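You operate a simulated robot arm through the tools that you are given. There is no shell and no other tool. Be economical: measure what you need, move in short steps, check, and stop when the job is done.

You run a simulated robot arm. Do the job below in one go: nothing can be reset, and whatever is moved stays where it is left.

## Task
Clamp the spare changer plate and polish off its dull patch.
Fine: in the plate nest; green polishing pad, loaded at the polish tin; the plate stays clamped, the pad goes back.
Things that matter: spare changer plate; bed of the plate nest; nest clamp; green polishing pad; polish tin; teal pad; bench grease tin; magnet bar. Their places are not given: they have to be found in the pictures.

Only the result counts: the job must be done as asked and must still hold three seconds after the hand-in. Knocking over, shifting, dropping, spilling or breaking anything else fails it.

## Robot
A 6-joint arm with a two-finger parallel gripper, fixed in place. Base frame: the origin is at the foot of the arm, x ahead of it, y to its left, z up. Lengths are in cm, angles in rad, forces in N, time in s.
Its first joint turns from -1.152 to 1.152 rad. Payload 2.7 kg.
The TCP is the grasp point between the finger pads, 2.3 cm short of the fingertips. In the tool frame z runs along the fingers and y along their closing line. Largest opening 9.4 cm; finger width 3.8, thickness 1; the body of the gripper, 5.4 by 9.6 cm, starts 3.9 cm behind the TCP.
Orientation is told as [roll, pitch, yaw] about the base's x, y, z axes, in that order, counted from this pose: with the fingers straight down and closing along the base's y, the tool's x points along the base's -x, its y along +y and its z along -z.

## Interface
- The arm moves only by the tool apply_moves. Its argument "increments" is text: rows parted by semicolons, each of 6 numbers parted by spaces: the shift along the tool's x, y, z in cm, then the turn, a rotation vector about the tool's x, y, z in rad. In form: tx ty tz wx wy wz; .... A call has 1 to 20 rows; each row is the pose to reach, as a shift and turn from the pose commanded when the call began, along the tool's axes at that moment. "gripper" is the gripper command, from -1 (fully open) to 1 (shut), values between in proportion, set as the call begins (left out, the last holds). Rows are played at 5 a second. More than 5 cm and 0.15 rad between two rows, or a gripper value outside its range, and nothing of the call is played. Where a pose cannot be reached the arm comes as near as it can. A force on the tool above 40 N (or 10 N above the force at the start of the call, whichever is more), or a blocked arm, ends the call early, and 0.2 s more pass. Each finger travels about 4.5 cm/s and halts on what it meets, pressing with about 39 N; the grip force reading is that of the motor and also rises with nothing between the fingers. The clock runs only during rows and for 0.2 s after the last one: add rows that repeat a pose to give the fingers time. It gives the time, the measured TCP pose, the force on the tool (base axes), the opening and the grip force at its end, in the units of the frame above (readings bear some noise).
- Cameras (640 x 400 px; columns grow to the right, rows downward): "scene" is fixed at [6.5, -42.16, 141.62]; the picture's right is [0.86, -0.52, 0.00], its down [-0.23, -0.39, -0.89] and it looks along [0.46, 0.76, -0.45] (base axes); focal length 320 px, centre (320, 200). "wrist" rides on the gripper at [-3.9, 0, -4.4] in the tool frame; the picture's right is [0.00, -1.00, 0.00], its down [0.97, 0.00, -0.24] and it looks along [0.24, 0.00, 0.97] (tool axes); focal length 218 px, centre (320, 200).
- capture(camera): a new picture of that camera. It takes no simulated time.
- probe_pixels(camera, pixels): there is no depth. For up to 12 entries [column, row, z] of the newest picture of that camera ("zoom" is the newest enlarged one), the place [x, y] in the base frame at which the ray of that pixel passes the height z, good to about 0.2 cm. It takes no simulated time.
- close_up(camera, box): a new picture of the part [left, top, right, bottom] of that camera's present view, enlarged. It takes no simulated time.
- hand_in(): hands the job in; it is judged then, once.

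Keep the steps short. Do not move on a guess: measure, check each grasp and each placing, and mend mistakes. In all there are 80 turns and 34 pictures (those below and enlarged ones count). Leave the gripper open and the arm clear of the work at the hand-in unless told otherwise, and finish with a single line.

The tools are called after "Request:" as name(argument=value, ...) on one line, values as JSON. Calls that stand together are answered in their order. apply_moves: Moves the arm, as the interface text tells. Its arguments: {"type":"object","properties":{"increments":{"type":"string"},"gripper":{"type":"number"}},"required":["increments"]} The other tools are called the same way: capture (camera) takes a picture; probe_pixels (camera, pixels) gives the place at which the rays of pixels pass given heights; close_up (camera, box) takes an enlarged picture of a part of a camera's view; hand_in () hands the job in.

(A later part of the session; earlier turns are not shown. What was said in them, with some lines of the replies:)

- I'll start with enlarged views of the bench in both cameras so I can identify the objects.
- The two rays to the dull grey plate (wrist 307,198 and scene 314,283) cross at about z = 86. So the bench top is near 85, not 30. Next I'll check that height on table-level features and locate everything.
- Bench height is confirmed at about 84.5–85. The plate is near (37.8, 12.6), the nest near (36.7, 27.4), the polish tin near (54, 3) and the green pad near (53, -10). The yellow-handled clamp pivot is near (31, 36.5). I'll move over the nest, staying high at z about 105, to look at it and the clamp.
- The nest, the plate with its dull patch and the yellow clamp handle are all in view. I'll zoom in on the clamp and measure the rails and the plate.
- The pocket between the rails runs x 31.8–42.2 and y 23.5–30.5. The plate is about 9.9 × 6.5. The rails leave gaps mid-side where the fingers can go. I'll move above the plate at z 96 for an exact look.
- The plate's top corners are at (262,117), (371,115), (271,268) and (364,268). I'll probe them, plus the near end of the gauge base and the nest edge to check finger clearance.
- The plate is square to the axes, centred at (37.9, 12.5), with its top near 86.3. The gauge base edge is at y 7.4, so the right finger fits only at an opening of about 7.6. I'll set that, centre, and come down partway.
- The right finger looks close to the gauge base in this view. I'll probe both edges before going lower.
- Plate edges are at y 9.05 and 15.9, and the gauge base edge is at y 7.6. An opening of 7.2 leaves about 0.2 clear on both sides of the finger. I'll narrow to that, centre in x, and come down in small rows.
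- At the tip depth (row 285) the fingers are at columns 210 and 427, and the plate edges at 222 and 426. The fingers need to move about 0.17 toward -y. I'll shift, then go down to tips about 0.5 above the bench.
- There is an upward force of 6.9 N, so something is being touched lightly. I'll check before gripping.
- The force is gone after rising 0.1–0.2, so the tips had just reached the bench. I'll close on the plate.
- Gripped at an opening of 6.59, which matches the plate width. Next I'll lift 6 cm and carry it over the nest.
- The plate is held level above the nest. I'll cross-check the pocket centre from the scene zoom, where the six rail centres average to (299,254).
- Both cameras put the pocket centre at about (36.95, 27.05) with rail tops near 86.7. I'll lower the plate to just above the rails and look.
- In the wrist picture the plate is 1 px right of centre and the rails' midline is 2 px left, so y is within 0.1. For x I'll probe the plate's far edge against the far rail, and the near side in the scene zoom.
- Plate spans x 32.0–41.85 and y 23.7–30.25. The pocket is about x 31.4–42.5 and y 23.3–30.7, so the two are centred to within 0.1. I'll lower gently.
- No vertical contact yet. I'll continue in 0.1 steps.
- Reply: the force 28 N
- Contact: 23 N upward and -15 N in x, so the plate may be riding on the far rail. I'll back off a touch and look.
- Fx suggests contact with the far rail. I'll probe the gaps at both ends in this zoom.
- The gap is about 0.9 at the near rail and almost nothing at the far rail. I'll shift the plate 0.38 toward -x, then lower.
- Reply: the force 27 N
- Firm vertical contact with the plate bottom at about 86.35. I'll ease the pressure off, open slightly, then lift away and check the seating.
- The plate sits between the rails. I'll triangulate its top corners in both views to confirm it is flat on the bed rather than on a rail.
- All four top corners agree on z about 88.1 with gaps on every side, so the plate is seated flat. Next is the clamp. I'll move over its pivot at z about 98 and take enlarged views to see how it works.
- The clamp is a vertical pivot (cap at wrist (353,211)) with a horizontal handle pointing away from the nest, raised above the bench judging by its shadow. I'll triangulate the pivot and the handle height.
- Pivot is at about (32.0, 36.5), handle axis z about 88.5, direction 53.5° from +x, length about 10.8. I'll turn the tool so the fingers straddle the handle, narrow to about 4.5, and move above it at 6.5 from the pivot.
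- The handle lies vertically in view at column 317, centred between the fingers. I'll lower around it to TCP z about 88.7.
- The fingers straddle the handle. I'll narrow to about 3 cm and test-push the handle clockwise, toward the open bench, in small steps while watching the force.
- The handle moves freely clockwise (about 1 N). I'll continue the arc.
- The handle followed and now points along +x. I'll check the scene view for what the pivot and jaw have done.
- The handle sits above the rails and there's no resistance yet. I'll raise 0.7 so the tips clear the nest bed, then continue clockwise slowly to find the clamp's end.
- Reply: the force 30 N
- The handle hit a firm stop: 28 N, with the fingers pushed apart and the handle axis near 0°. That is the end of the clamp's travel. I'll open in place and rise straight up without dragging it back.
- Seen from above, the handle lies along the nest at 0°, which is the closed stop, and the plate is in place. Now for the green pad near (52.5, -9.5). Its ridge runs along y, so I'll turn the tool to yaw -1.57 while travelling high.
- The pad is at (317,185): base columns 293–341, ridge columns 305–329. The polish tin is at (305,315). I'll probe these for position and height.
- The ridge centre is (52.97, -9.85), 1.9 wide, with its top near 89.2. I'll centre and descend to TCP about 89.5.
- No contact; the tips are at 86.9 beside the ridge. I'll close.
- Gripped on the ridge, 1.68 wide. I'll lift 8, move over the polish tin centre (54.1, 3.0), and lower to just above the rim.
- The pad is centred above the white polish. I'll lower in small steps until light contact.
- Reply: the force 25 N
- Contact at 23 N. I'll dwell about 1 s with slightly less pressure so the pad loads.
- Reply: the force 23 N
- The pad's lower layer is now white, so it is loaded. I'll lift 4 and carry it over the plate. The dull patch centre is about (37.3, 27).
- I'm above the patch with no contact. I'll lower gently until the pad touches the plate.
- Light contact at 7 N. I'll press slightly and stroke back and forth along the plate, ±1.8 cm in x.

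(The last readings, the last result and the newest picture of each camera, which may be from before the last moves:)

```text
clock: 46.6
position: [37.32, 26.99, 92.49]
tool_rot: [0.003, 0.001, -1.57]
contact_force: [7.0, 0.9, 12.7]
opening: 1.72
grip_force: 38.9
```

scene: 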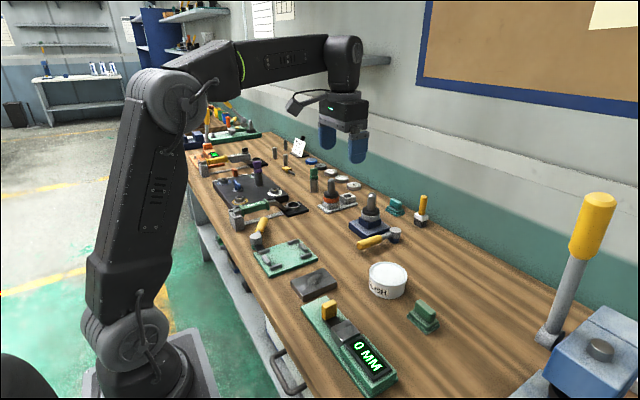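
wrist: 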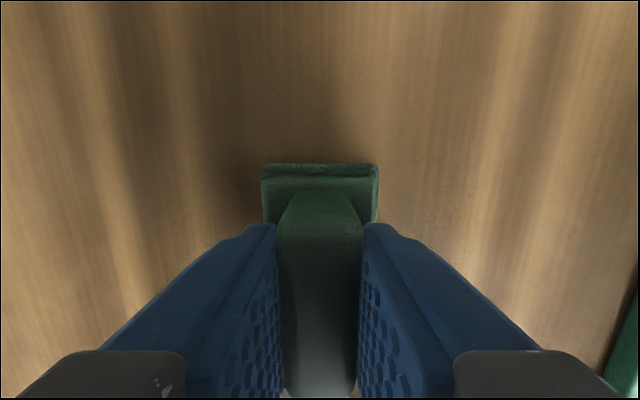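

The pad is sliding with steady contact (12.7 N). I'll do more strokes.

Request:
apply_moves(increments="0 -0.6 0 0 0 0; 0 -1.2 0 0 0 0; 0 -1.8 0 0 0 0; 0 -1.2 0 0 0 0; 0 -0.6 0 0 0 0; 0 0 0 0 0 0; 0 0.6 0 0 0 0; 0 1.2 0 0 0 0; 0 1.8 0 0 0 0; 0.2 1.2 0 0 0 0; 0.2 0.6 0 0 0 0; 0.2 0 0 0 0 0; 0.2 -0.6 0 0 0 0; 0.2 -1.2 0 0 0 0; 0 -1.8 0 0 0 0; -0.2 -1.2 0 0 0 0; -0.2 -0.6 0 0 0 0; -0.2 0 0 0 0 0; 0 0 0 0 0 0")

Request:
apply_moves(increments="0 0 -2 0 0 0; -4 0 -6 0 0 0; -8 2 -6 0 0 0; -8 2 -6 0 0 0")

Request:
close_up(camera="scene", box=[230, 200, 342, 270])

```text
clock: 50.6
position: [37.11, 26.87, 92.43]
tool_rot: [-0.001, -0.003, -1.568]
contact_force: [-10.0, -11.4, 30.1]
opening: 1.74
grip_force: 39.1
```

```text
refused: row 2 steps farther than a row can; nothing moved
```

```text
5.71 times, centred on (286, 235) of scene
```

zoom: 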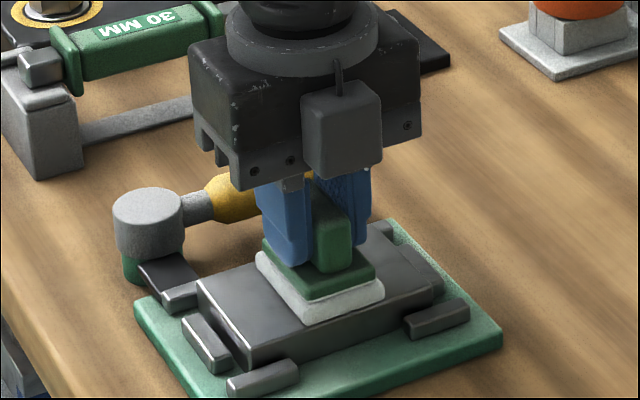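

That call was refused for step size, and nothing moved. In the picture the exposed plate looks clean. I'll lift in shorter steps and travel back high toward the pad's original spot.

Request:
apply_moves(increments="0 0 -2.5 0 0 0; 0 0 -5 0 0 0; -4.08 1.744 -5 0 0 0; -8.16 3.489 -5 0 0 0; -12.24 5.233 -5 0 0 0; -16.32 6.978 -5 0 0 0; -20.41 8.722 -5 0 0 0; -24.49 10.467 -5 0 0 0; -28.57 12.211 -5 0 0 0; -32.65 13.956 -5 0 0 0; -36.73 15.7 -5 0 0 0; -36.73 15.7 -5 0 0 0")

Request:
close_up(camera="scene", box=[240, 205, 336, 265])

```text
clock: 53.2
position: [52.75, -9.73, 97.65]
tool_rot: [0.0, 0.002, -1.571]
contact_force: [-0.2, -0.3, -0.3]
opening: 1.71
grip_force: 39.3
```

```text
6.67 times, centred on (288, 235) of scene
```

zoom: 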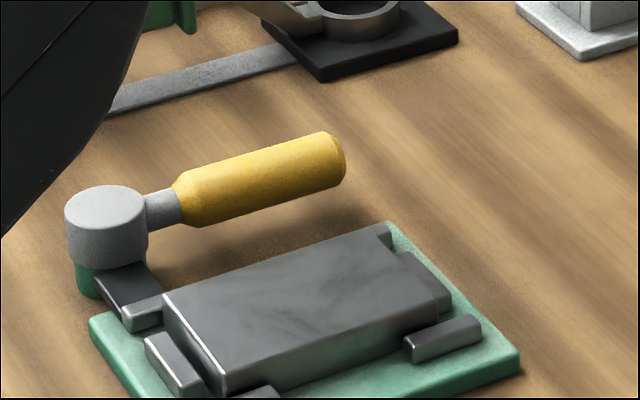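

The dull patch is gone and the clamp handle is still at its closed stop. Now I'll lower the pad onto its original spot.

Request:
apply_moves(increments="0 0 3 0 0 0; 0 0 5.5 0 0 0; 0 0 7 0 0 0; 0 0 7.6 0 0 0; 0 0 7.6 0 0 0")

Request:
apply_moves(increments="0 0 0.2 0 0 0; 0 0 0.4 0 0 0; 0 0 0.4 0 0 0")

```text
clock: 54.4
position: [52.94, -9.69, 89.64]
tool_rot: [0.0, 0.0, -1.568]
contact_force: [0.1, -0.1, -1.1]
opening: 1.75
grip_force: 39.0
```

```text
clock: 55.2
position: [52.99, -9.62, 89.42]
tool_rot: [-0.001, 0.0, -1.57]
contact_force: [0.2, 0.1, -0.3]
opening: 1.75
grip_force: 38.9
```

No contact yet; a little lower.

Request:
apply_moves(increments="0 0 0.1 0 0 0; 0 0 0.2 0 0 0; 0 0 0.2 0 0 0")

```text
clock: 56.0
position: [53.03, -9.59, 89.28]
tool_rot: [0.002, 0.001, -1.569]
contact_force: [-5.7, 0.2, 11.1]
opening: 1.75
grip_force: 39.1
```

Bench contact at 11 N, at the original grasp height (89.28). I'll release partway, then rise.

Request:
apply_moves(increments="0 0 0 0 0 0; 0 0 0 0 0 0; 0 0 0 0 0 0; 0 0 -2 0 0 0; 0 0 -5 0 0 0; 0 0 -9 0 0 0; 0 0 -13 0 0 0; 0 0 -13 0 0 0", gripper=-0.1)

Request:
capture(camera="wrist")

```text
clock: 57.8
position: [52.93, -9.49, 102.08]
tool_rot: [0.001, 0.001, -1.569]
contact_force: [-0.1, 0.9, -0.5]
opening: 5.16
grip_force: 0.0
```

```text
1 pictures are left
```

wrist: 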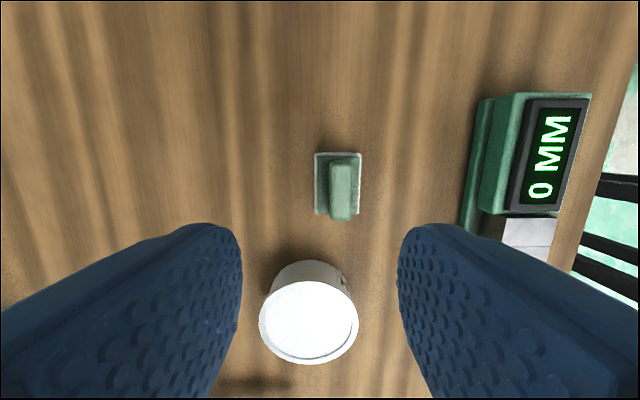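

The pad sits at columns 314–361, right of its first place. It seems to have been dragged toward -x during the release. I'll measure it.

Request:
probe_pixels(camera="wrist", pixels=[[314, 185, 85.8], [361, 185, 85.8], [338, 152, 85.8], [338, 217, 85.8], [330, 190, 89], [352, 190, 89], [341, 163, 89], [341, 221, 89], [308, 322, 88.8], [560, 95, 87]])

```text
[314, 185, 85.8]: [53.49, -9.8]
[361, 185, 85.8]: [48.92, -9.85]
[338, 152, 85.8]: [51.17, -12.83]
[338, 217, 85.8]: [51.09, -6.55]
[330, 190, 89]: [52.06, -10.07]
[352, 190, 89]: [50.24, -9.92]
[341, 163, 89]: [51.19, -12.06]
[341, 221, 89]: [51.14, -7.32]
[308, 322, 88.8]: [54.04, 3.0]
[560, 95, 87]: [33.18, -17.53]
```

The pad centre is (51.15, -9.7) and should be (52.97, -9.95), so it was dragged about 1.75 toward -x. I'll straddle the ridge loosely and push it back in +x instead of gripping again. Lowering first.

Request:
apply_moves(increments="0 -1.75 3 0 0 0; 0 -1.75 7 0 0 0; 0 -1.75 10 0 0 0; 0 -1.75 12 0 0 0; 0 -1.75 12.7 0 0 0; 0 -1.75 12.7 0 0 0")

Request:
apply_moves(increments="0 0 0 0 0 0; 0 0 0 0 0 0; 0 0 0 0 0 0", gripper=0.36)

```text
clock: 59.2
position: [51.11, -9.72, 89.55]
tool_rot: [0.0, 0.001, -1.569]
contact_force: [-0.3, -0.4, 0.8]
opening: 5.16
grip_force: 0.1
```

```text
clock: 60.0
position: [51.01, -9.68, 89.64]
tool_rot: [0.002, 0.001, -1.57]
contact_force: [0.0, -0.3, 0.2]
opening: 3.0
grip_force: 0.1
```

The ridge is loosely between the fingers at an opening of 3.0. I'll push 2.4 in +x (0.65 of slack plus 1.75), slowly.

Request:
apply_moves(increments="0 0.3 0 0 0 0; 0 0.6 0 0 0 0; 0 0.8 0 0 0 0; 0 1 0 0 0 0; 0 1.2 0 0 0 0; 0 1.4 0 0 0 0; 0 1.6 0 0 0 0; 0 1.8 0 0 0 0; 0 2 0 0 0 0; 0 2.2 0 0 0 0; 0 2.4 0 0 0 0; 0 2.4 0 0 0 0")

```text
clock: 62.6
position: [53.68, -9.72, 89.46]
tool_rot: [0.001, 0.001, -1.568]
contact_force: [-0.8, 0.8, 0.0]
opening: 3.02
grip_force: 0.6
```

Pushed with only a light force. I'll back off 0.6 so neither finger touches, rise straight up, and use the last picture to check.

Request:
apply_moves(increments="0 -0.3 0 0 0 0; 0 -0.6 0 0 0 0; 0 -0.6 -1.5 0 0 0; 0 -0.6 -4 0 0 0; 0 -0.6 -8 0 0 0; 0 -0.6 -12.5 0 0 0; 0 -0.6 -12.5 0 0 0")

Request:
capture(camera="wrist")

Request:
probe_pixels(camera="wrist", pixels=[[320, 200, 85.8]])

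```text
clock: 64.2
position: [53.04, -9.6, 102.14]
tool_rot: [0.0, 0.0, -1.568]
contact_force: [0.4, -0.6, -0.5]
opening: 3.01
grip_force: 0.2
```

```text
0 pictures are left
```

wrist: 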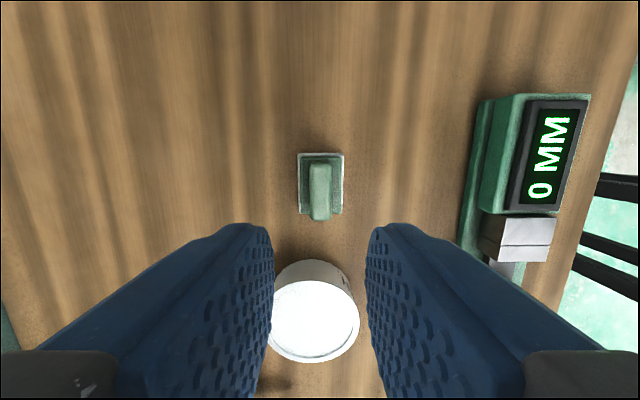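

```text
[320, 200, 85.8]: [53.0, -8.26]
```

The pad is centred at column 320.5, which is x about 52.95, y about -9.7, within 0.3 of where it started. The tin and gauge are unmoved. I'll open the gripper fully while staying high and clear.

Request:
apply_moves(increments="0 0 -2 0 0 0; 0 0 -4 0 0 0; 0 0 -4 0 0 0; 0 0 -4 0 0 0", gripper=-1)

Request:
hand_in()

```text
clock: 65.2
position: [53.33, -9.72, 106.07]
tool_rot: [0.001, 0.0, -1.57]
contact_force: [0.3, 0.5, 0.1]
opening: 9.38
grip_force: 0.1
```

```text
The job is handed in.
```

Handed in: the spare plate is in the nest with the clamp handle at its closed stop and its dull patch polished off, and the green pad, dragged 1.75 cm on release and pushed back, is within about 0.3 cm of its start.
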